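You operate a simulated robot arm through the tools that you are given. There is no shell and no other tool. Be economical: measure what you need, move in short steps, check, and stop when the job is done.

You run a simulated robot arm. Do the job below in one go: nothing can be reset, and whatever is moved stays where it is left.

Task
Clamp the zone 1 strip, bend it to 15 degrees and back. From 200 mN keep it, else hold it.
Fine: knob at 0, then clamp open, before the strip comes out; green tray keeps, red tray holds.

Only the result counts: the job must be done as asked and must still hold three seconds after the hand-in. Knocking over, shifting, dropping, spilling or breaking anything else fails it.

Robot
A 7-joint arm with a two-finger parallel gripper, fixed in place. Base frame: the origin is at the foot of the arm, x ahead of it, y to its left, z up; the work surface is at about z = 0.87. Lengths are in m, angles in rad, forces in N, time in s.
With the tool pointing down near the work surface it reaches from about 0.3 to 0.7 m from the base axis. Its first joint turns from -1.152 to 1.152 rad. Payload 1.57 kg.
Tool frame: the origin (TCP) lies between the finger pads and is the grasp point; the fingertips stand 0.03 m ahead of it; z points along the fingers, y is the line along which they close. The gripper opens to 0.11 m. The fingers are 0.024 m wide and 0.012 m thick; the gripper's body (0.048 by 0.112 m) begins 0.078 m behind the TCP.
Orientation is told as [roll, pitch, yaw] about the base's x, y, z axes, in that order, counted from this pose: with the fingers straight down and closing along the base's y, the tool's x points along the base's -x, its y along +y and its z along -z.

Tools
- The arm moves only by the tool step_arm. Its argument "steps" is a list that holds one entry, the list of rows, each a list of 7 numbers: the shift along the base's x, y, z in units of 400 mm (1.0 is 400 mm), then the turn, a rotation vector about the base's x, y, z in units of 90 degrees (1.0 is 90 degrees), then the gripper command, from -1 (shut) to 1 (fully open), values between in proportion. In form: [[[x, y, z, wx, wy, wz, grip], ...]]. A call has 1 to 8 rows; each row is the pose to reach, as a shift and turn from the pose commanded when the call began. A call with a number of a shift or a turn outside -1 to 1 is refused whole. A row lasts 0.2 s, in which the tool goes at most 0.05 m and 0.15 rad; a call with a longer step from one row to the next is refused whole, and so is a gripper value outside its range. A pose out of reach is approached as far as the arm can. The call stops where the force on the tool passes 80 N (or 10 N more than at its start, if that is more) or the arm is blocked; 0.2 s more then pass. Each finger travels about 0.108 m/s and halts on what it meets, pressing with about 21 N; the grip force reading is that of the motor and also rises with nothing between the fingers. The clock runs only during rows and for 0.2 s after the last one: add rows that repeat a pose to give the fingers time. It gives the time, the measured TCP pose, the force on the tool (base axes), the opening and the grip force at its end, in the units of the frame above (readings bear some noise).
- Cameras (640 x 400 px; columns grow to the right, rows downward): "scene" is fixed at [0.183, -0.4043, 1.4117]; the picture's right is [0.62, -0.78, 0.00], its down [-0.39, -0.31, -0.86] and it looks along [0.67, 0.54, -0.50] (base axes); focal length 328 px, centre (320, 200). "wrist" rides on the gripper at [0.07, 0.016, -0.141] in the tool frame; the picture's right is [-0.23, 0.97, 0.00], its down [-0.85, -0.20, -0.48] and it looks along [-0.47, -0.11, 0.88] (tool axes); focal length 222 px, centre (320, 200). There is no depth. A picture from a camera that has moved, and an enlarged one, comes with that camera's place and axes in the base frame and with its lens.
- camera(camera): a new picture of that camera. It takes no simulated time.
- enlarge(camera, box): a new picture of the part [left, top, right, bottom] of that camera's present view, enlarged. It takes no simulated time.
- sign_off(): hands the job in; it is judged then, once.

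Work in short steps. Places have to be worked out from the pictures, the camera data and where the tool is seen: move nearer, look again, correct. Check each grasp and each placing, and mend what went wrong. You have 120 turns and 76 pictures in all, those below and enlarged ones among them. Open the gripper and draw the arm clear of the work before you hand the job in, unless the task says otherwise; then end with one line.

The tools are called after "Request:" as name(argument=value, ...) on one line, values as JSON. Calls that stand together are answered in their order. step_arm: Moves the arm, as the interface text tells. Its arguments: {"type":"object","properties":{"steps":{"type":"array"}},"required":["steps"]} The other tools are called the same way: camera (camera) takes a picture; enlarge (camera, box) takes an enlarged picture of a part of a camera's view; sign_off () hands the job in.

At the start:

```text
clock: 0.0
position: [0.4567, 0.1637, 1.2256]
tcp_rot: [0.0, 0.0, -0.001]
force: [0.0, 0.8, -0.4]
gripper_width: 0.1098
gripper_force: 0.1
```

scene: 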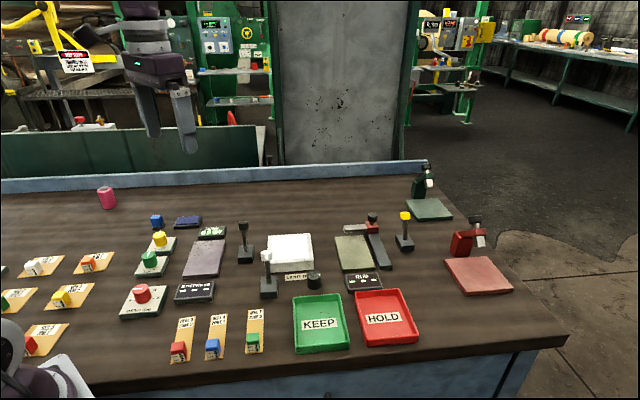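
wrist: 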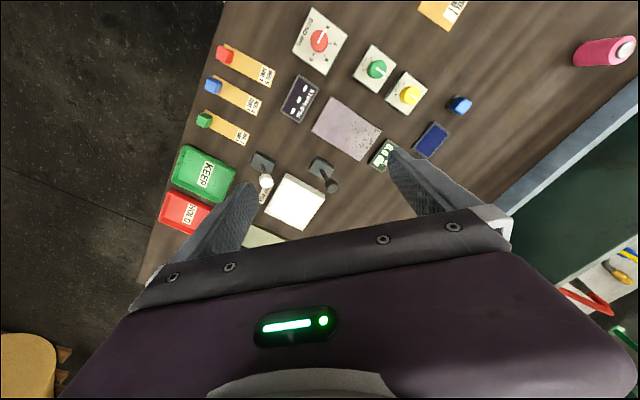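

I start by enlarging the scene to read labels and identify strips, knobs, clamps and displays.

Request:
enlarge(camera="scene", box=[100, 200, 300, 325])

Request:
enlarge(camera="scene", box=[140, 270, 300, 370])

Request:
enlarge(camera="scene", box=[0, 220, 160, 380])

Request:
enlarge(camera="scene", box=[240, 170, 520, 345])

```text
3.20 times, centred on (200, 262) of scene
camera zoom: at [0.183, -0.4043, 1.4117], right [0.62, -0.78, 0.0], down [-0.39, -0.31, -0.86], along [0.67, 0.54, -0.5], focal length 1049 px, centre (704, 0)
```

zoom: 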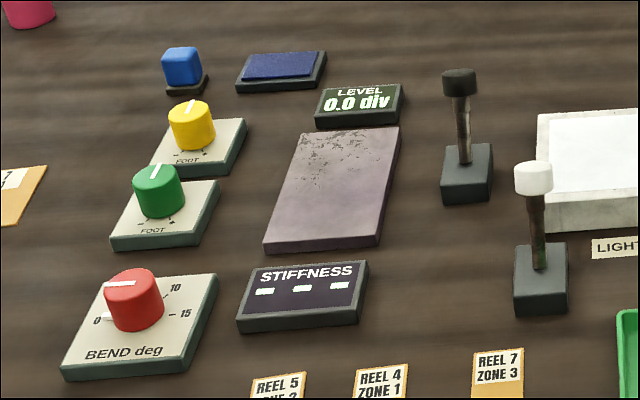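

```text
4.00 times, centred on (220, 320) of scene
camera zoom: at [0.183, -0.4043, 1.4117], right [0.62, -0.78, 0.0], down [-0.39, -0.31, -0.86], along [0.67, 0.54, -0.5], focal length 1311 px, centre (720, -280)
```

zoom: 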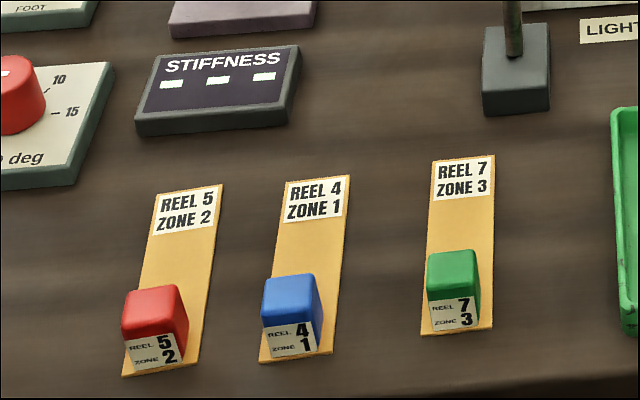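

```text
2.50 times, centred on (80, 300) of scene
camera zoom: at [0.183, -0.4043, 1.4117], right [0.62, -0.78, 0.0], down [-0.39, -0.31, -0.86], along [0.67, 0.54, -0.5], focal length 819 px, centre (920, -50)
```

zoom: 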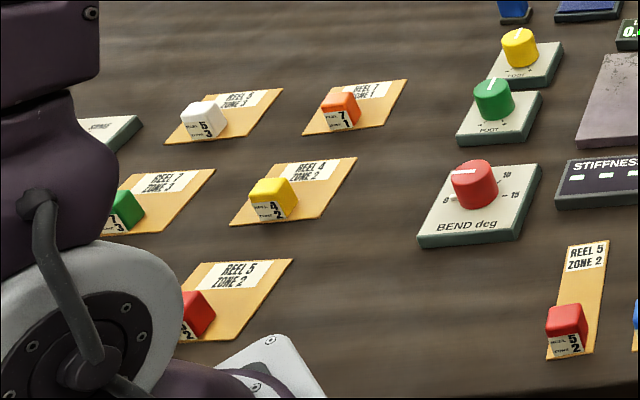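

```text
2.29 times, centred on (380, 258) of scene
camera zoom: at [0.183, -0.4043, 1.4117], right [0.62, -0.78, 0.0], down [-0.39, -0.31, -0.86], along [0.67, 0.54, -0.5], focal length 749 px, centre (183, 69)
```

zoom: 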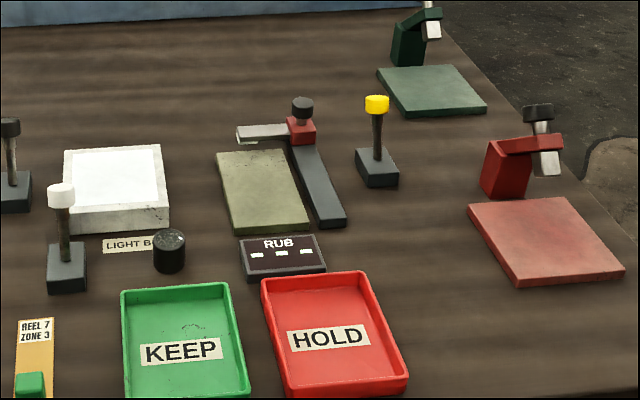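

The wrist view shows the stiffness station well from above; I enlarge it to see the clamp and the levers' surroundings.

Request:
enlarge(camera="wrist", box=[180, 0, 500, 200])

Request:
enlarge(camera="scene", box=[370, 160, 530, 300])

Request:
enlarge(camera="scene", box=[230, 210, 330, 310])

```text
2.00 times, centred on (340, 100) of wrist
camera zoom: at [0.3872, 0.1797, 1.366], right [0.23, 0.97, 0.0], down [0.85, -0.2, 0.48], along [0.47, -0.11, -0.88], focal length 444 px, centre (280, 400)
```

zoom: 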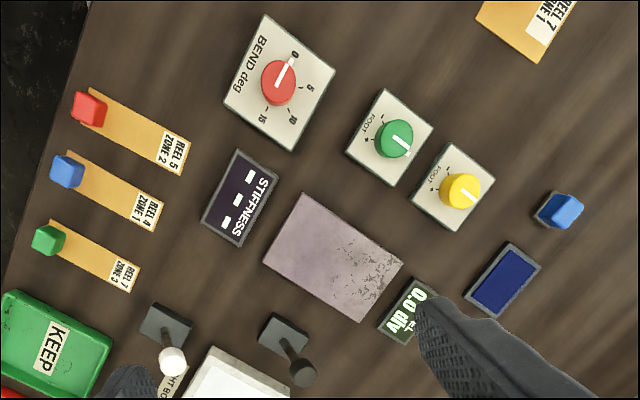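

```text
2.86 times, centred on (450, 230) of scene
camera zoom: at [0.183, -0.4043, 1.4117], right [0.62, -0.78, 0.0], down [-0.39, -0.31, -0.86], along [0.67, 0.54, -0.5], focal length 936 px, centre (-51, 114)
```

zoom: 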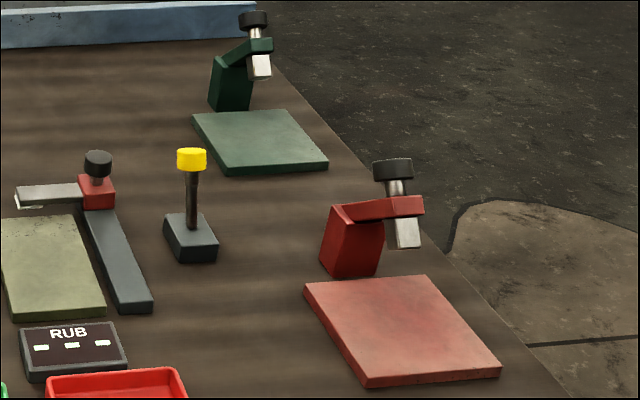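

```text
4.00 times, centred on (280, 260) of scene
camera zoom: at [0.183, -0.4043, 1.4117], right [0.62, -0.78, 0.0], down [-0.39, -0.31, -0.86], along [0.67, 0.54, -0.5], focal length 1311 px, centre (480, -40)
```

zoom: 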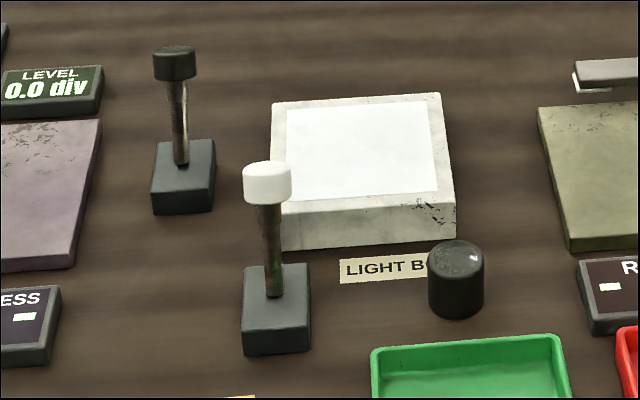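

I judge the purple plate at about (0.49,0.21), with the black-capped lever beside it as the likely clamp at (0.565,0.14), and the blue zone 1 strip at (0.35,-0.02). I move over the plate for a closer view.

Request:
step_arm(steps=[[[0.065, -0.003, -0.08, 0, 0, 0, 1], [0.13, -0.005, -0.16, 0, 0, 0, 1], [0.195, -0.008, -0.24, 0, 0, 0, 1], [0.258, -0.01, -0.314, 0, 0, 0, 1]]])

Request:
camera(camera="wrist")

Request:
enlarge(camera="wrist", box=[200, 0, 440, 150])

```text
clock: 1.0
position: [0.5607, 0.1595, 1.0995]
tcp_rot: [0.001, -0.001, 0.0]
force: [0.1, 0.2, 0.3]
gripper_width: 0.1097
gripper_force: 0.1
```

```text
66 pictures are left
camera wrist: at [0.4916, 0.1757, 1.2398], right [0.23, 0.97, 0.0], down [0.85, -0.2, 0.48], along [0.47, -0.11, -0.88], focal length 222 px, centre (320, 200)
```

wrist: 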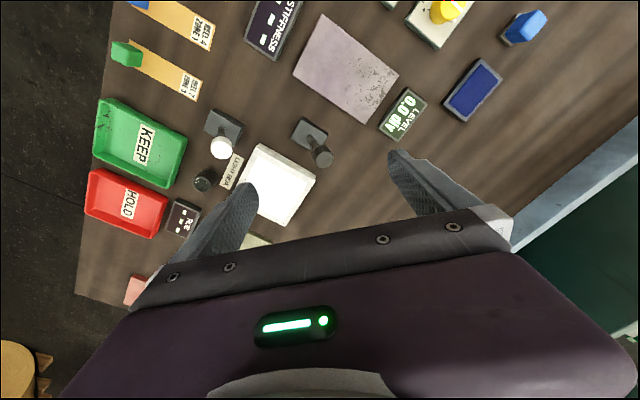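

```text
2.67 times, centred on (320, 75) of wrist
camera zoom: at [0.4916, 0.1757, 1.2398], right [0.23, 0.97, 0.0], down [0.85, -0.2, 0.48], along [0.47, -0.11, -0.88], focal length 592 px, centre (320, 533)
```

zoom: 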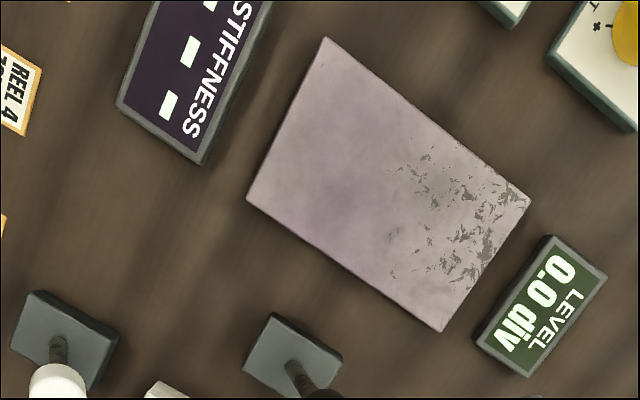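

The plate is about 0.126×0.077 m, rotated 45°, centred at (0.497,0.212), and the black lever sits on its centreline, leaning along +e1=(0.707,0.707). Next I look down on the front strips.

Request:
step_arm(steps=[[[-0.068, -0.08, 0, 0, 0, 0, 1], [-0.136, -0.16, -0.03, 0, 0, 0, 1], [-0.204, -0.24, -0.06, 0, 0, 0, 1], [-0.272, -0.32, -0.1, 0, 0, 0, 1], [-0.339, -0.4, -0.125, 0, 0, 0, 1], [-0.339, -0.4, -0.125, 0, 0, 0, 1]]])

Request:
camera(camera="wrist")

Request:
enlarge(camera="wrist", box=[220, 30, 420, 155])

```text
clock: 2.4
position: [0.423, -0.0023, 1.0491]
tcp_rot: [0.0, -0.001, 0.0]
force: [-0.4, -0.4, -0.7]
gripper_width: 0.1099
gripper_force: 0.1
```

```text
64 pictures are left
camera wrist: at [0.3538, 0.0143, 1.1894], right [0.23, 0.97, 0.0], down [0.85, -0.2, 0.48], along [0.47, -0.11, -0.88], focal length 222 px, centre (320, 200)
```

wrist: 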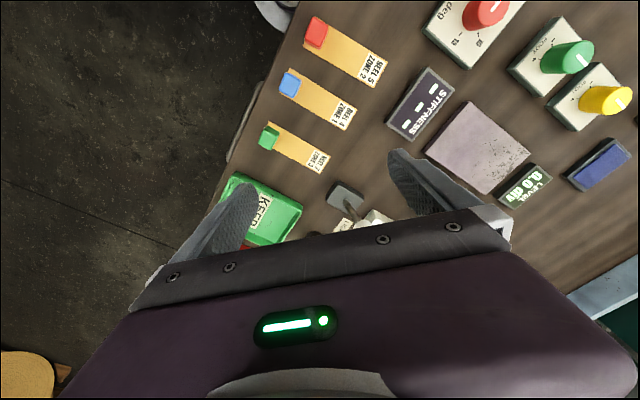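

```text
3.20 times, centred on (320, 92) of wrist
camera zoom: at [0.3538, 0.0143, 1.1894], right [0.23, 0.97, 0.0], down [0.85, -0.2, 0.48], along [0.47, -0.11, -0.88], focal length 711 px, centre (320, 544)
```

zoom: 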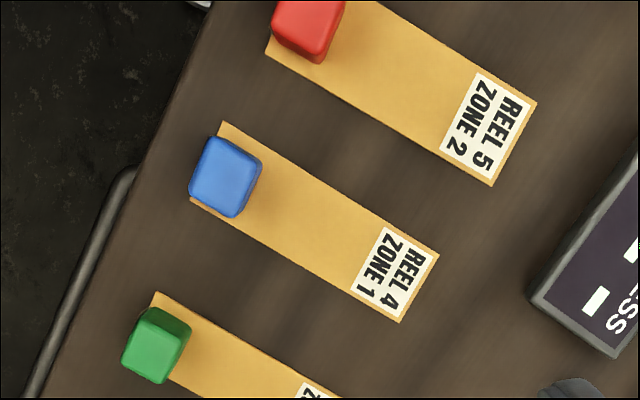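

The blue strip runs along e1 (about 0.098×0.03 m), with its block centred near (0.354,-0.021). I check the left-hand cards before deciding which zone 1 piece is the strip.

Request:
enlarge(camera="scene", box=[0, 240, 128, 320])

```text
5.00 times, centred on (64, 280) of scene
camera zoom: at [0.1829, -0.4043, 1.4117], right [0.62, -0.78, 0.0], down [-0.39, -0.31, -0.86], along [0.67, 0.54, -0.5], focal length 1638 px, centre (1600, -200)
```

zoom: 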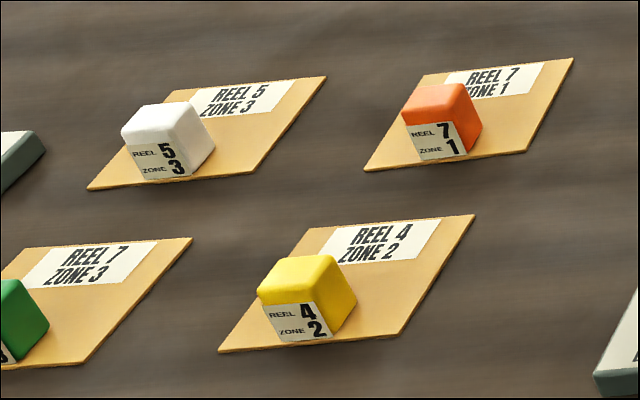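

The left pieces are wide sheets, so the narrow blue REEL 4 ZONE 1 piece is the strip. I move above its block with 45° yaw and a half-open gripper.

Request:
step_arm(steps=[[[-0.03, -0.008, -0.02, 0, 0, 0.085, 0.5], [-0.06, -0.016, -0.04, 0, 0, 0.17, 0], [-0.09, -0.024, -0.06, 0, 0, 0.255, 0], [-0.12, -0.032, -0.08, 0, 0, 0.34, 0], [-0.15, -0.04, -0.1, 0, 0, 0.425, 0], [-0.1725, -0.047, -0.1225, 0, 0, 0.5, 0], [-0.1725, -0.047, -0.1225, 0, 0, 0.5, 0]]])

Request:
camera(camera="wrist")

Request:
enlarge(camera="scene", box=[140, 270, 300, 370])

```text
clock: 4.0
position: [0.3548, -0.0201, 1.0003]
tcp_rot: [-0.001, -0.001, 0.787]
force: [-0.4, -0.3, -0.7]
gripper_width: 0.0547
gripper_force: 0.1
```

```text
61 pictures are left
camera wrist: at [0.2943, -0.0575, 1.1411], right [-0.53, 0.85, 0.0], down [0.74, 0.46, 0.48], along [0.41, 0.25, -0.88], focal length 222 px, centre (320, 200)
```

wrist: 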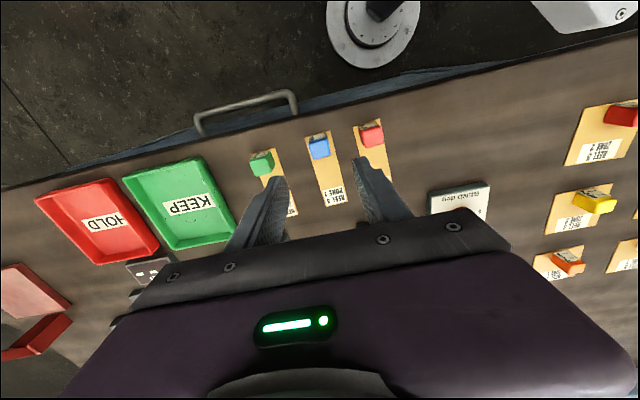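

```text
4.00 times, centred on (220, 320) of scene
camera zoom: at [0.183, -0.4043, 1.4117], right [0.62, -0.78, 0.0], down [-0.39, -0.31, -0.86], along [0.67, 0.54, -0.5], focal length 1311 px, centre (720, -280)
```

zoom: 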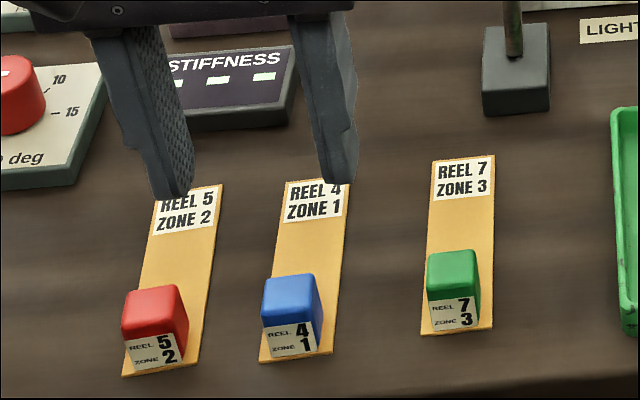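

Both views put the block at about (0.356,-0.020), right below the TCP. I descend to z=0.907 and close.

Request:
step_arm(steps=[[[0.002, 0, -0.1, 0, 0, 0, 0], [0.002, 0, -0.19, 0, 0, 0, 0], [0.002, 0, -0.2325, 0, 0, 0, 0], [0.002, 0, -0.2325, 0, 0, 0, 0], [0.002, 0, -0.2325, 0, 0, 0, -1], [0.002, 0, -0.2325, 0, 0, 0, -1], [0.002, 0, -0.2325, 0, 0, 0, -1]]])

Request:
enlarge(camera="scene", box=[140, 270, 300, 370])

```text
clock: 5.6
position: [0.3564, -0.02, 0.9083]
tcp_rot: [0.002, -0.001, 0.785]
force: [0.8, 0.5, -0.9]
gripper_width: 0.0213
gripper_force: 21.1
```

```text
4.00 times, centred on (220, 320) of scene
camera zoom: at [0.183, -0.4043, 1.4117], right [0.62, -0.78, 0.0], down [-0.39, -0.31, -0.86], along [0.67, 0.54, -0.5], focal length 1311 px, centre (720, -280)
```

zoom: 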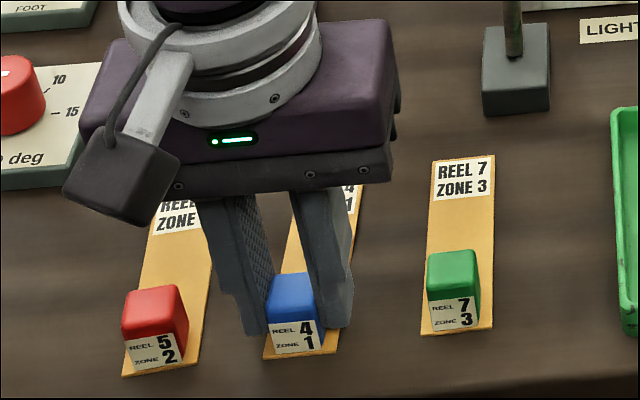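

Gripped at 0.0213. I lift, carry above the plate and check.

Request:
step_arm(steps=[[[0, 0, 0.1, 0, 0, 0, -1], [0, 0, 0.2, 0, 0, 0, -1], [0.05, 0.09, 0.22, 0, 0, 0, -1], [0.1, 0.18, 0.22, 0, 0, 0, -1], [0.15, 0.27, 0.22, 0, 0, 0, -1], [0.2, 0.36, 0.22, 0, 0, 0, -1], [0.25, 0.45, 0.22, 0, 0, 0, -1], [0.284, 0.5125, 0.22, 0, 0, 0, -1]]])

Request:
camera(camera="scene")

Request:
enlarge(camera="wrist", box=[220, 60, 420, 185])

```text
clock: 7.4
position: [0.4688, 0.1855, 0.9966]
tcp_rot: [-0.002, 0.001, 0.785]
force: [0.8, 0.4, -0.7]
gripper_width: 0.0213
gripper_force: 20.8
```

```text
58 pictures are left
```

scene: 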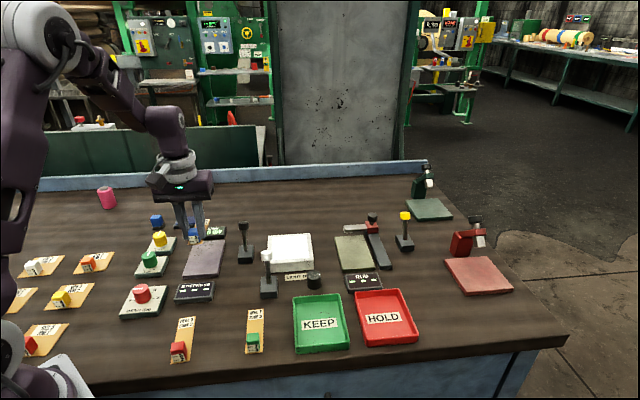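

```text
3.20 times, centred on (320, 122) of wrist
camera zoom: at [0.4091, 0.1478, 1.1363], right [-0.53, 0.85, 0.0], down [0.75, 0.46, 0.48], along [0.41, 0.25, -0.88], focal length 711 px, centre (320, 448)
```

zoom: 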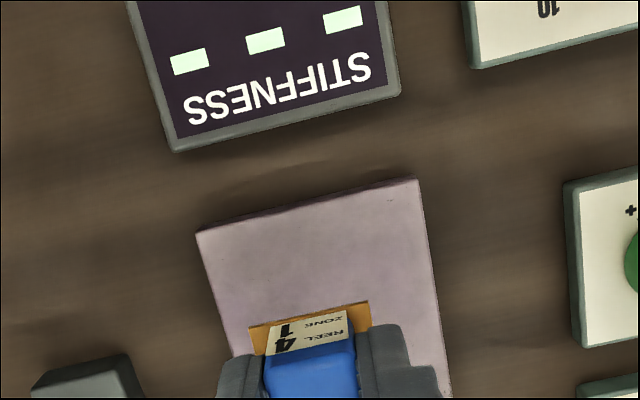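

Aligned with the plate's centreline. I descend in small steps towards the plate surface, watching the force.

Request:
step_arm(steps=[[[0.002, -0.001, -0.1, 0, 0, 0, -1], [0.002, -0.001, -0.15, 0, 0, 0, -1], [0.002, -0.001, -0.17, 0, 0, 0, -1], [0.002, -0.001, -0.17, 0, 0, 0, -1]]])

Request:
enlarge(camera="scene", box=[150, 200, 270, 300])

```text
clock: 8.4
position: [0.4698, 0.1841, 0.9264]
tcp_rot: [0.0, 0.001, 0.785]
force: [0.1, 0.2, 0.1]
gripper_width: 0.0209
gripper_force: 20.7
```

```text
4.00 times, centred on (210, 250) of scene
camera zoom: at [0.183, -0.4043, 1.4117], right [0.62, -0.78, 0.0], down [-0.39, -0.31, -0.86], along [0.67, 0.54, -0.5], focal length 1311 px, centre (760, 0)
```

zoom: 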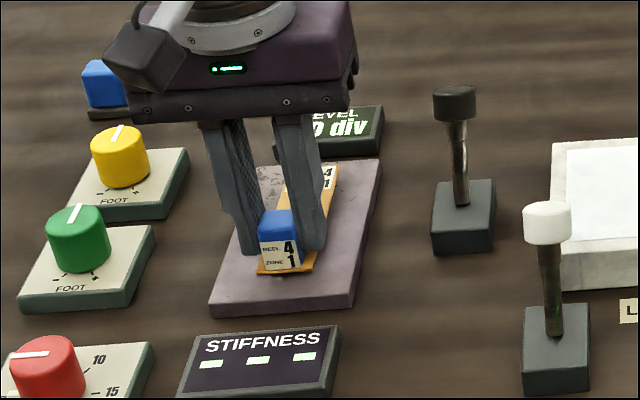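

Strip is close above the plate; I go down a few mm more.

Request:
step_arm(steps=[[[0, 0, -0.006, 0, 0, 0, -1], [0, 0, -0.012, 0, 0, 0, -1], [0, 0, -0.012, 0, 0, 0, -1]]])

```text
clock: 9.2
position: [0.4703, 0.1845, 0.9217]
tcp_rot: [-0.002, -0.001, 0.786]
force: [0.4, 0.4, -0.2]
gripper_width: 0.0211
gripper_force: 21.0
```

No contact yet; lower further in 1 mm steps.

Request:
step_arm(steps=[[[0, 0, -0.004, 0, 0, 0, -1], [0, 0, -0.008, 0, 0, 0, -1], [0, 0, -0.008, 0, 0, 0, -1]]])

Request:
enlarge(camera="scene", box=[180, 220, 260, 280])

```text
clock: 10.0
position: [0.4703, 0.1854, 0.9193]
tcp_rot: [0.002, -0.003, 0.785]
force: [-1.6, -1.0, 10.5]
gripper_width: 0.0207
gripper_force: 21.3
```

```text
6.67 times, centred on (220, 250) of scene
camera zoom: at [0.1828, -0.4044, 1.4117], right [0.62, -0.78, 0.0], down [-0.39, -0.31, -0.86], along [0.67, 0.54, -0.5], focal length 2185 px, centre (987, -133)
```

zoom: 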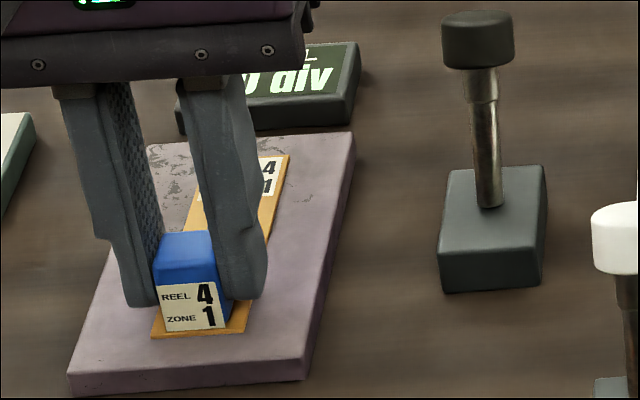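

Contact at z=0.919. I ease off, open and rise.

Request:
step_arm(steps=[[[0, 0, 0.001, 0, 0, 0, -1], [0, 0, 0.001, 0, 0, 0, -0.2], [0, 0, 0.001, 0, 0, 0, -0.2], [0, 0, 0.05, 0, 0, 0, -0.2], [0, 0, 0.15, 0, 0, 0, -0.2], [0, 0, 0.25, 0, 0, 0, -0.2], [0, 0, 0.35, 0, 0, 0, -0.2]]])

Request:
enlarge(camera="scene", box=[150, 200, 270, 300])

Request:
camera(camera="wrist")

```text
clock: 11.6
position: [0.4696, 0.1836, 1.0593]
tcp_rot: [0.001, 0.001, 0.785]
force: [-0.3, 0.0, -0.1]
gripper_width: 0.0439
gripper_force: 0.0
```

```text
4.00 times, centred on (210, 250) of scene
camera zoom: at [0.1829, -0.4043, 1.4117], right [0.62, -0.78, 0.0], down [-0.39, -0.31, -0.86], along [0.67, 0.54, -0.5], focal length 1311 px, centre (760, 0)
```

zoom: 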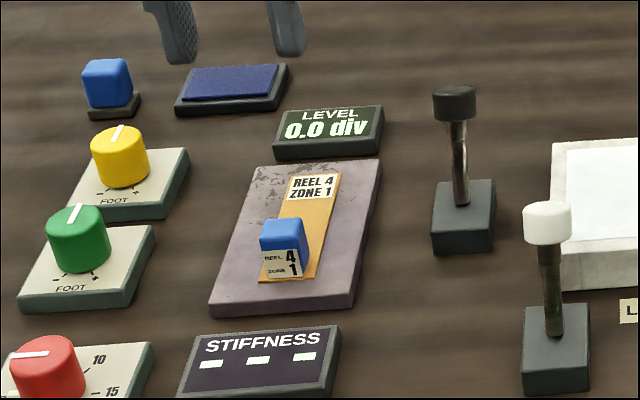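

```text
53 pictures are left
camera wrist: at [0.4091, 0.1475, 1.2007], right [-0.53, 0.85, 0.0], down [0.75, 0.46, 0.48], along [0.41, 0.25, -0.88], focal length 222 px, centre (320, 200)
```

wrist: 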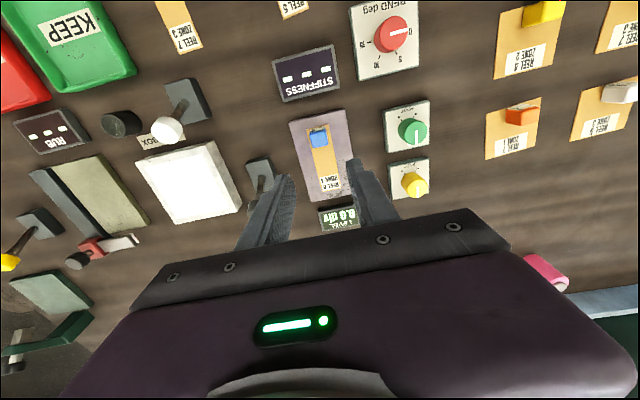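

The strip lies flat and centred on the plate. Next the black lever (cap about (0.582,0.157,0.955), leaning +e1): I close the fingers and go down just behind it on its +e1 side.

Request:
step_arm(steps=[[[0.1, 0.001, 0, 0, 0, 0, -1], [0.2, 0.002, 0, 0, 0, 0, -1], [0.3, 0.003, 0, 0, 0, 0, -1], [0.356, 0.008, 0, 0, 0, 0, -1], [0.356, 0.008, -0.1, 0, 0, 0, -1], [0.356, 0.008, -0.2, 0, 0, 0, -1], [0.356, 0.008, -0.23, 0, 0, 0, -1]]])

Request:
enlarge(camera="scene", box=[180, 190, 300, 290])

Request:
enlarge(camera="wrist", box=[220, 60, 420, 185])

```text
clock: 13.2
position: [0.6133, 0.1889, 0.9697]
tcp_rot: [0.0, 0.0, 0.785]
force: [-0.2, -0.1, -0.5]
gripper_width: 0.0
gripper_force: 21.2
```

```text
4.00 times, centred on (240, 240) of scene
camera zoom: at [0.183, -0.4043, 1.4117], right [0.62, -0.78, 0.0], down [-0.39, -0.31, -0.86], along [0.67, 0.54, -0.5], focal length 1311 px, centre (640, 40)
```

zoom: 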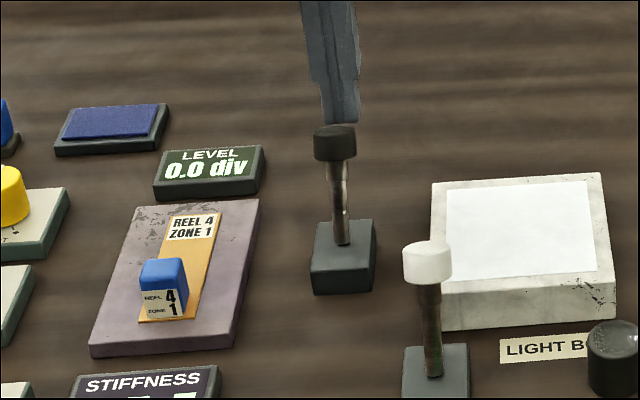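

```text
3.20 times, centred on (320, 122) of wrist
camera zoom: at [0.5527, 0.1504, 1.1095], right [-0.53, 0.85, 0.0], down [0.75, 0.46, 0.48], along [0.41, 0.25, -0.88], focal length 711 px, centre (320, 448)
```

zoom: 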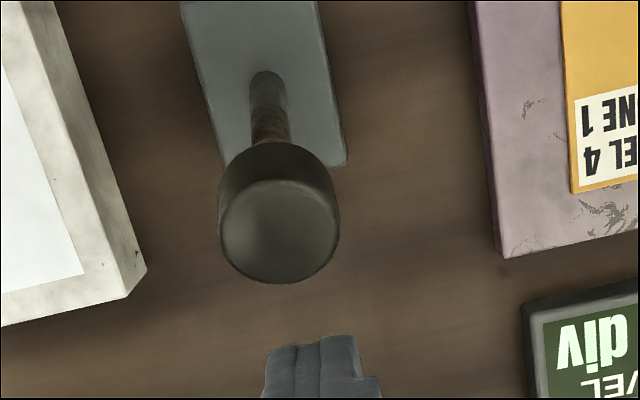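

Finger is directly behind the cap along e1 (0.043 away centre to centre). I push along −e1 by 0.055 and watch the force.

Request:
step_arm(steps=[[[-0.025, -0.025, 0, 0, 0, 0, -1], [-0.045, -0.045, 0, 0, 0, 0, -1], [-0.06, -0.06, 0, 0, 0, 0, -1], [-0.075, -0.075, 0, 0, 0, 0, -1], [-0.09, -0.09, 0, 0, 0, 0, -1], [-0.097, -0.097, 0, 0, 0, 0, -1]]])

Request:
enlarge(camera="scene", box=[180, 190, 300, 290])

```text
clock: 14.6
position: [0.5732, 0.148, 0.9672]
tcp_rot: [0.0, 0.0, 0.785]
force: [0.8, 0.0, -1.3]
gripper_width: 0.0
gripper_force: 20.8
```

```text
4.00 times, centred on (240, 240) of scene
camera zoom: at [0.183, -0.4043, 1.4117], right [0.62, -0.78, 0.0], down [-0.39, -0.31, -0.86], along [0.67, 0.54, -0.5], focal length 1311 px, centre (640, 40)
```

zoom: 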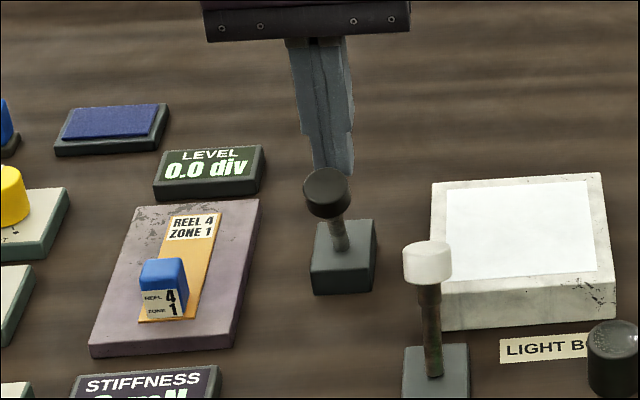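

The lever flipped and the STIFFNESS display woke to "0 mN", so this is the right clamp. I back off and rise.

Request:
step_arm(steps=[[[0.04, 0.04, 0, 0, 0, 0, -1], [0.07, 0.07, 0.05, 0, 0, 0, -1], [0.07, 0.07, 0.15, 0, 0, 0, -1], [0.07, 0.07, 0.2, 0, 0, 0, -1]]])

Request:
enlarge(camera="scene", box=[110, 210, 290, 322])

```text
clock: 15.6
position: [0.6003, 0.1764, 1.0476]
tcp_rot: [0.001, -0.001, 0.784]
force: [0.0, 0.1, -0.6]
gripper_width: 0.0
gripper_force: 21.4
```

```text
3.56 times, centred on (200, 266) of scene
camera zoom: at [0.183, -0.4043, 1.4117], right [0.62, -0.78, 0.0], down [-0.39, -0.31, -0.86], along [0.67, 0.54, -0.5], focal length 1165 px, centre (747, -35)
```

zoom: 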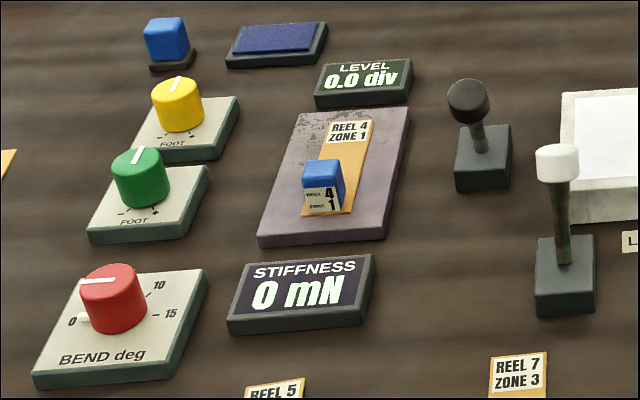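

Clamped: display reads 0 mN, level 0.0 div, knob at 0. I move above the red BEND knob with yaw near 90° and partly opened fingers.

Request:
step_arm(steps=[[[-0.095, 0.005, 0, 0, 0, 0.07, -0.5], [-0.19, 0.01, 0, 0, 0, 0.14, 0.1], [-0.285, 0.015, 0, 0, 0, 0.21, 0.1], [-0.38, 0.02, 0, 0, 0, 0.28, 0.1], [-0.475, 0.025, 0, 0, 0, 0.35, 0.1], [-0.57, 0.03, 0, 0, 0, 0.42, 0.1], [-0.666, 0.039, 0, 0, 0, 0.5, 0.1], [-0.666, 0.039, 0, 0, 0, 0.5, 0.1]]])

Request:
camera(camera="wrist")

Request:
enlarge(camera="scene", box=[90, 230, 250, 330])

```text
clock: 17.4
position: [0.3314, 0.1906, 1.0468]
tcp_rot: [0.001, 0.0, 1.571]
force: [0.5, 0.5, 0.8]
gripper_width: 0.0606
gripper_force: 0.1
```

```text
48 pictures are left
camera wrist: at [0.3169, 0.1216, 1.1884], right [-0.97, 0.23, 0.0], down [0.2, 0.86, 0.48], along [0.11, 0.47, -0.88], focal length 222 px, centre (320, 200)
```

wrist: 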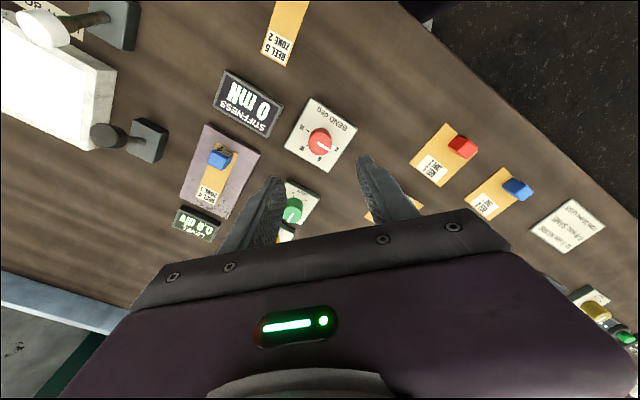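

```text
4.00 times, centred on (170, 280) of scene
camera zoom: at [0.1829, -0.4043, 1.4117], right [0.62, -0.78, 0.0], down [-0.39, -0.31, -0.86], along [0.67, 0.54, -0.5], focal length 1311 px, centre (920, -120)
```

zoom: 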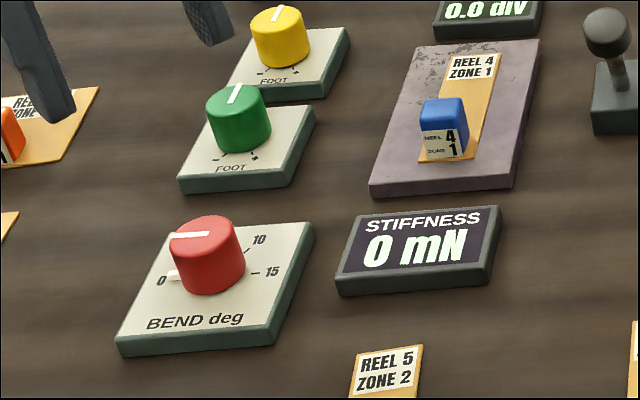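

I enlarge the dial from above, and also the placard further left that has text on it.

Request:
enlarge(camera="wrist", box=[270, 85, 370, 185])

Request:
enlarge(camera="wrist", box=[520, 190, 620, 260])

```text
4.00 times, centred on (320, 135) of wrist
camera zoom: at [0.3169, 0.1216, 1.1884], right [-0.97, 0.23, 0.0], down [0.2, 0.86, 0.48], along [0.11, 0.47, -0.88], focal length 888 px, centre (320, 460)
```

zoom: 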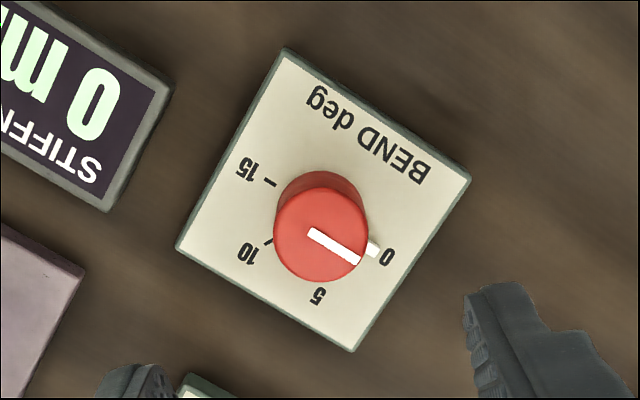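

```text
5.71 times, centred on (570, 225) of wrist
camera zoom: at [0.3169, 0.1216, 1.1884], right [-0.97, 0.23, 0.0], down [0.2, 0.86, 0.48], along [0.11, 0.47, -0.88], focal length 1269 px, centre (-1109, 57)
```

zoom: 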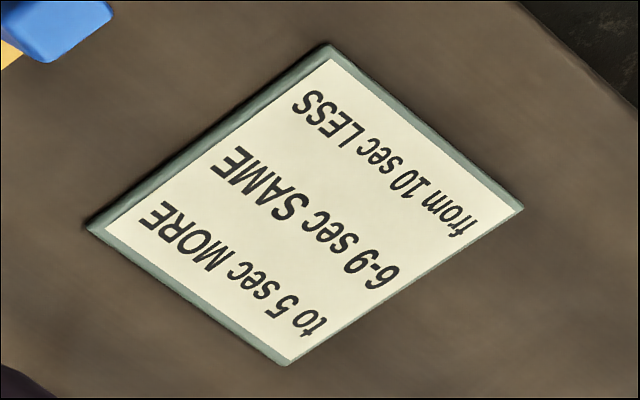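

The dial spans 0→15 over 180° clockwise (12° per degree), and the knob centre is at (0.333,0.1895) with its top near z=0.92. I descend around it and grip.

Request:
step_arm(steps=[[[0.004, -0.003, -0.1, 0, 0, 0, 0.1], [0.004, -0.003, -0.2, 0, 0, 0, 0.1], [0.004, -0.003, -0.304, 0, 0, 0, 0.1], [0.004, -0.003, -0.304, 0, 0, 0, 0.1], [0.004, -0.003, -0.304, 0, 0, 0, -1], [0.004, -0.003, -0.304, 0, 0, 0, -1]]])

Request:
enlarge(camera="scene", box=[90, 230, 250, 330])

```text
clock: 18.8
position: [0.3324, 0.1918, 0.9256]
tcp_rot: [0.004, 0.003, 1.575]
force: [-39.9, 6.2, -1.9]
gripper_width: 0.0293
gripper_force: 39.2
```

```text
4.00 times, centred on (170, 280) of scene
camera zoom: at [0.182, -0.4041, 1.4119], right [0.62, -0.78, 0.0], down [-0.39, -0.31, -0.86], along [0.68, 0.54, -0.5], focal length 1311 px, centre (920, -120)
```

zoom: 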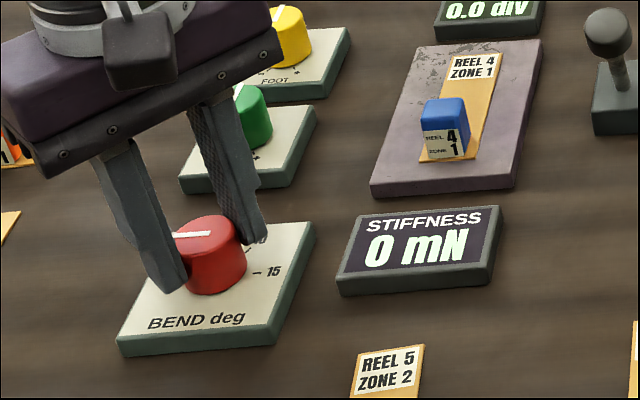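

The grip is off-centre in x (−40 N side force), so I shift a few mm toward −x to relieve it.

Request:
step_arm(steps=[[[-0.005, 0, 0, 0, 0, 0, -1], [-0.005, 0, 0, 0, 0, 0, -1]]])

```text
clock: 19.4
position: [0.3317, 0.1909, 0.9259]
tcp_rot: [0.002, 0.001, 1.572]
force: [-38.3, 3.9, -25.1]
gripper_width: 0.0293
gripper_force: 39.4
```

Request:
step_arm(steps=[[[-0.008, 0, 0, 0, 0, 0, -1], [-0.008, 0, 0, 0, 0, 0, -1]]])

```text
clock: 20.0
position: [0.3328, 0.1908, 0.9268]
tcp_rot: [0.0, 0.002, 1.566]
force: [-2.7, -5.4, -33.9]
gripper_width: 0.0295
gripper_force: 38.9
```

Side force is gone but there's a −34 N vertical load; I release and re-grip to relax it.

Request:
step_arm(steps=[[[0, 0, 0, 0, 0, 0, -0.2], [0, 0, 0, 0, 0, 0, -0.2], [0, 0, 0, 0, 0, 0, -0.2]]])

Request:
enlarge(camera="wrist", box=[240, 80, 400, 240])

```text
clock: 20.8
position: [0.3305, 0.1925, 0.9264]
tcp_rot: [-0.001, -0.001, 1.569]
force: [0.4, 0.0, 0.0]
gripper_width: 0.0439
gripper_force: 0.0
```

```text
2.50 times, centred on (320, 160) of wrist
camera zoom: at [0.3153, 0.1223, 1.067], right [-0.97, 0.23, 0.0], down [0.2, 0.85, 0.48], along [0.11, 0.47, -0.88], focal length 555 px, centre (320, 300)
```

zoom: 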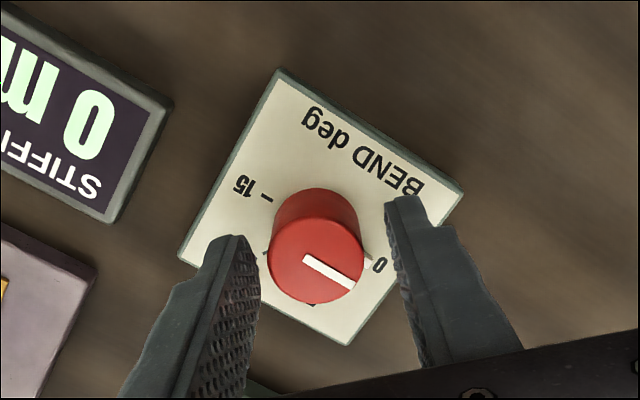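

Released, the knob still points at 0 and sits between the fingers. I nudge to (+1, −2 mm) and re-grip.

Request:
step_arm(steps=[[[0.003, -0.005, 0, 0, 0, 0, -0.2], [0.003, -0.005, 0, 0, 0, 0, -1], [0.003, -0.005, 0, 0, 0, 0, -1], [0.003, -0.005, 0, 0, 0, 0, -1]]])

```text
clock: 21.8
position: [0.3313, 0.19, 0.9257]
tcp_rot: [0.001, 0.002, 1.57]
force: [-1.1, 1.8, 3.8]
gripper_width: 0.0294
gripper_force: 39.1
```

Clean grip with little side load. I turn the knob clockwise by 40° and check the pointer and display.

Request:
step_arm(steps=[[[0, 0, 0, 0, 0, -0.09, -1], [0, 0, 0, 0, 0, -0.18, -1], [0, 0, 0, 0, 0, -0.27, -1], [0, 0, 0, 0, 0, -0.36, -1], [0, 0, 0, 0, 0, -0.444, -1]]])

Request:
enlarge(camera="scene", box=[90, 230, 250, 330])

```text
clock: 23.0
position: [0.3313, 0.1904, 0.9262]
tcp_rot: [0.001, 0.0, 0.871]
force: [-19.3, 6.5, 12.4]
gripper_width: 0.0291
gripper_force: 39.0
```

```text
4.00 times, centred on (170, 280) of scene
camera zoom: at [0.1823, -0.4042, 1.4118], right [0.62, -0.78, 0.0], down [-0.39, -0.31, -0.86], along [0.67, 0.54, -0.5], focal length 1311 px, centre (920, -120)
```

zoom: 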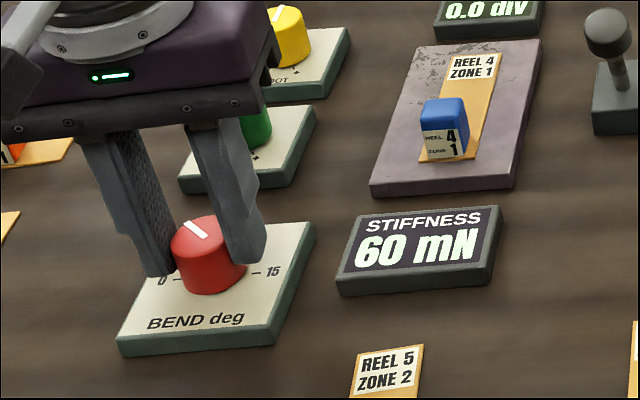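

The display rose to 60 mN at about 3.3°. I continue turning, 68° more.

Request:
step_arm(steps=[[[0, 0, 0, 0, 0, -0.095, -1], [0, 0, 0, 0, 0, -0.19, -1], [0, 0, 0, 0, 0, -0.285, -1], [0, 0, 0, 0, 0, -0.38, -1], [0, 0, 0, 0, 0, -0.475, -1], [0, 0, 0, 0, 0, -0.57, -1], [0, 0, 0, 0, 0, -0.665, -1], [0, 0, 0, 0, 0, -0.76, -1]]])

Request:
enlarge(camera="scene", box=[90, 230, 250, 330])

```text
clock: 24.8
position: [0.3328, 0.1904, 0.9259]
tcp_rot: [0.0, 0.0, -0.322]
force: [-11.5, 20.5, -7.3]
gripper_width: 0.0289
gripper_force: 39.3
```

```text
4.00 times, centred on (170, 280) of scene
camera zoom: at [0.1828, -0.4037, 1.4119], right [0.62, -0.78, 0.0], down [-0.39, -0.32, -0.86], along [0.67, 0.54, -0.5], focal length 1311 px, centre (920, -120)
```

zoom: 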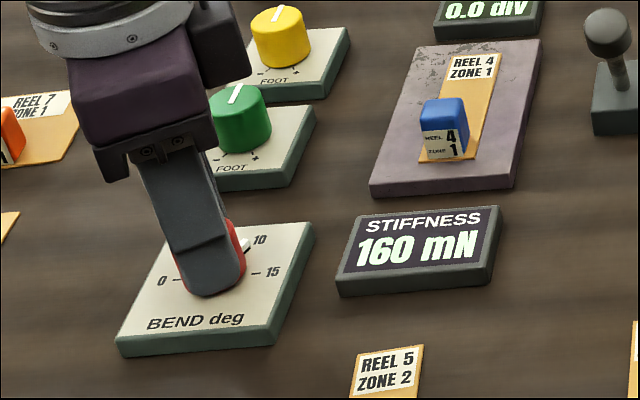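

160 mN at about 9°. I continue 65° and check.

Request:
step_arm(steps=[[[0, 0, 0, 0, 0, -0.095, -1], [0, 0, 0, 0, 0, -0.19, -1], [0, 0, 0, 0, 0, -0.285, -1], [0, 0, 0, 0, 0, -0.38, -1], [0, 0, 0, 0, 0, -0.475, -1], [0, 0, 0, 0, 0, -0.57, -1], [0, 0, 0, 0, 0, -0.665, -1], [0, 0, 0, 0, 0, -0.72, -1]]])

Request:
enlarge(camera="scene", box=[90, 230, 250, 330])

Request:
enlarge(camera="wrist", box=[240, 80, 400, 240])

```text
clock: 26.6
position: [0.3321, 0.1897, 0.9256]
tcp_rot: [-0.003, -0.001, -1.454]
force: [-26.0, 20.8, -9.9]
gripper_width: 0.0292
gripper_force: 38.9
```

```text
4.00 times, centred on (170, 280) of scene
camera zoom: at [0.1824, -0.4037, 1.412], right [0.62, -0.78, 0.0], down [-0.39, -0.32, -0.86], along [0.67, 0.54, -0.5], focal length 1311 px, centre (920, -120)
```

zoom: 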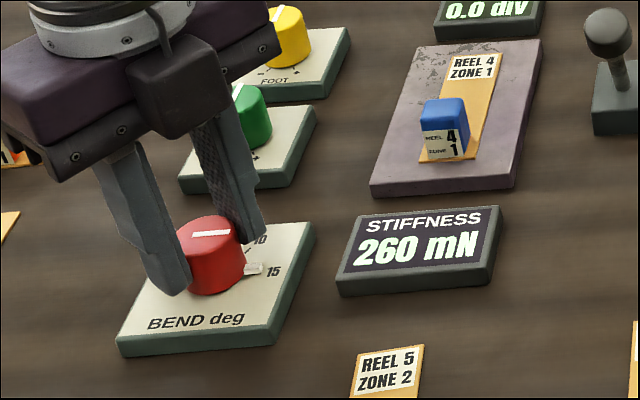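

```text
2.50 times, centred on (320, 160) of wrist
camera zoom: at [0.3413, 0.262, 1.0664], right [0.99, -0.11, 0.0], down [-0.1, -0.87, 0.48], along [-0.06, -0.48, -0.88], focal length 555 px, centre (320, 300)
```

zoom: 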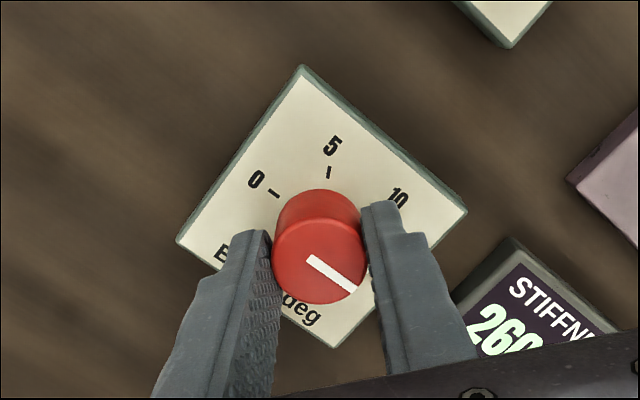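

260 mN at about 14.5°; I turn the last 7° to reach 15.

Request:
step_arm(steps=[[[0, 0, 0, 0, 0, -0.04, -1], [0, 0, 0, 0, 0, -0.078, -1], [0, 0, 0, 0, 0, -0.078, -1], [0, 0, 0, 0, 0, -0.078, -1]]])

Request:
enlarge(camera="scene", box=[130, 250, 230, 320])

Request:
enlarge(camera="wrist", box=[240, 80, 400, 240])

```text
clock: 27.6
position: [0.3336, 0.1882, 0.926]
tcp_rot: [-0.002, -0.003, -1.575]
force: [-27.1, -1.2, -24.2]
gripper_width: 0.0298
gripper_force: 39.1
```

```text
5.71 times, centred on (180, 285) of scene
camera zoom: at [0.1825, -0.4042, 1.4118], right [0.62, -0.78, 0.0], down [-0.39, -0.31, -0.86], along [0.67, 0.54, -0.5], focal length 1873 px, centre (1120, -286)
```

zoom: 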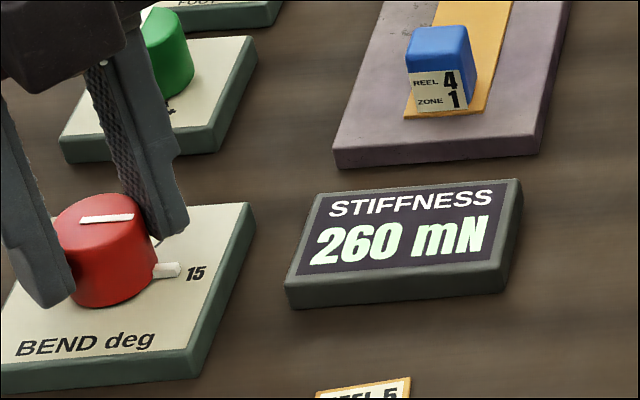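

```text
2.50 times, centred on (320, 160) of wrist
camera zoom: at [0.35, 0.2592, 1.0664], right [0.97, -0.23, 0.0], down [-0.2, -0.85, 0.48], along [-0.11, -0.47, -0.88], focal length 555 px, centre (320, 300)
```

zoom: 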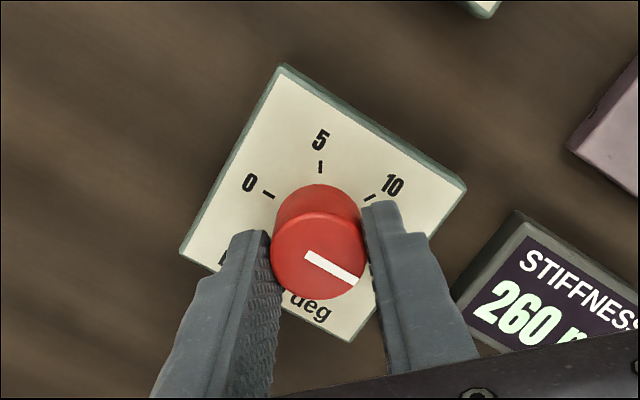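

The skirt pointer covers the 15 tick and the reading is 260 mN (≥200 → keep). Now I turn back counter-clockwise.

Request:
step_arm(steps=[[[0, 0, 0, 0, 0, 0.095, -1], [0, 0, 0, 0, 0, 0.19, -1], [0, 0, 0, 0, 0, 0.285, -1], [0, 0, 0, 0, 0, 0.38, -1], [0, 0, 0, 0, 0, 0.475, -1], [0, 0, 0, 0, 0, 0.57, -1], [0, 0, 0, 0, 0, 0.665, -1], [0, 0, 0, 0, 0, 0.76, -1]]])

Request:
step_arm(steps=[[[0, 0, 0, 0, 0, 0.095, -1], [0, 0, 0, 0, 0, 0.19, -1], [0, 0, 0, 0, 0, 0.285, -1], [0, 0, 0, 0, 0, 0.38, -1], [0, 0, 0, 0, 0, 0.475, -1], [0, 0, 0, 0, 0, 0.57, -1], [0, 0, 0, 0, 0, 0.665, -1], [0, 0, 0, 0, 0, 0.76, -1]]])

Request:
enlarge(camera="scene", box=[90, 230, 250, 330])

```text
clock: 29.4
position: [0.3338, 0.1894, 0.9262]
tcp_rot: [0.003, -0.003, -0.379]
force: [0.5, -14.1, 20.1]
gripper_width: 0.0296
gripper_force: 38.6
```

```text
clock: 31.2
position: [0.3328, 0.1916, 0.9269]
tcp_rot: [0.002, -0.004, 0.819]
force: [3.0, 22.8, 8.5]
gripper_width: 0.0292
gripper_force: 39.1
```

```text
4.00 times, centred on (170, 280) of scene
camera zoom: at [0.183, -0.4038, 1.4119], right [0.62, -0.78, 0.0], down [-0.39, -0.32, -0.86], along [0.67, 0.54, -0.5], focal length 1311 px, centre (920, -120)
```

zoom: 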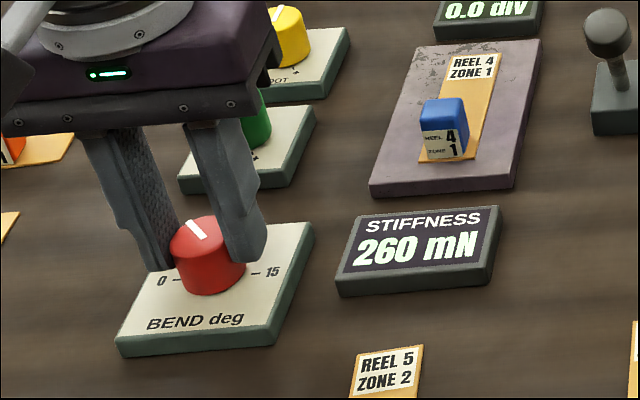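

The display latches 260 mN. I turn the remaining 43° back to 0.

Request:
step_arm(steps=[[[0, 0, 0, 0, 0, 0.09, -1], [0, 0, 0, 0, 0, 0.18, -1], [0, 0, 0, 0, 0, 0.27, -1], [0, 0, 0, 0, 0, 0.36, -1], [0, 0, 0, 0, 0, 0.44, -1], [0, 0, 0, 0, 0, 0.48, -1], [0, 0, 0, 0, 0, 0.48, -1]]])

Request:
enlarge(camera="scene", box=[110, 270, 210, 330])

Request:
enlarge(camera="wrist", box=[240, 80, 400, 240])

```text
clock: 32.8
position: [0.3323, 0.1903, 0.9264]
tcp_rot: [0.0, -0.003, 1.57]
force: [-20.1, 27.7, 17.0]
gripper_width: 0.029
gripper_force: 39.1
```

```text
6.40 times, centred on (160, 300) of scene
camera zoom: at [0.1823, -0.4037, 1.412], right [0.62, -0.78, 0.0], down [-0.39, -0.32, -0.86], along [0.68, 0.54, -0.5], focal length 2097 px, centre (1344, -440)
```

zoom: 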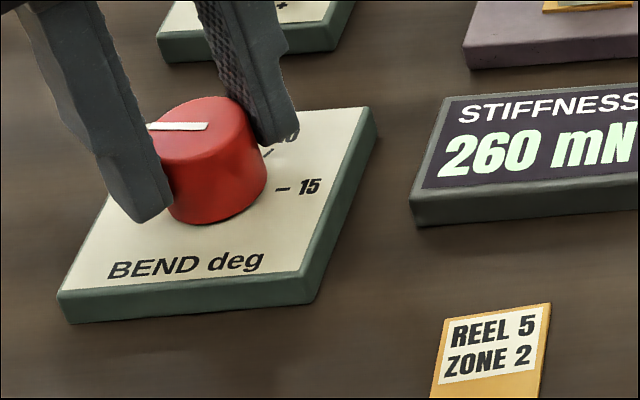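

```text
2.50 times, centred on (320, 160) of wrist
camera zoom: at [0.3165, 0.1213, 1.0663], right [-0.97, 0.23, 0.0], down [0.2, 0.85, 0.48], along [0.11, 0.47, -0.88], focal length 555 px, centre (320, 300)
```

zoom: 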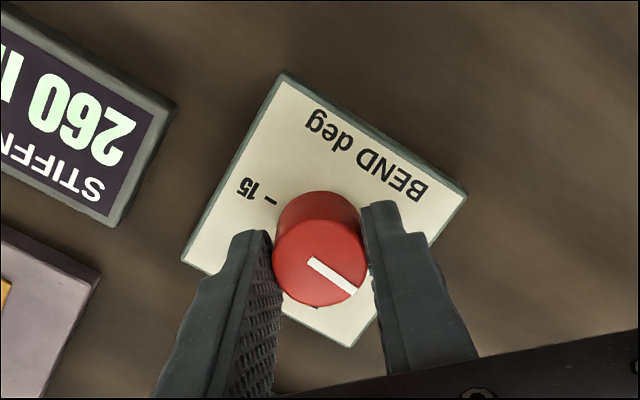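

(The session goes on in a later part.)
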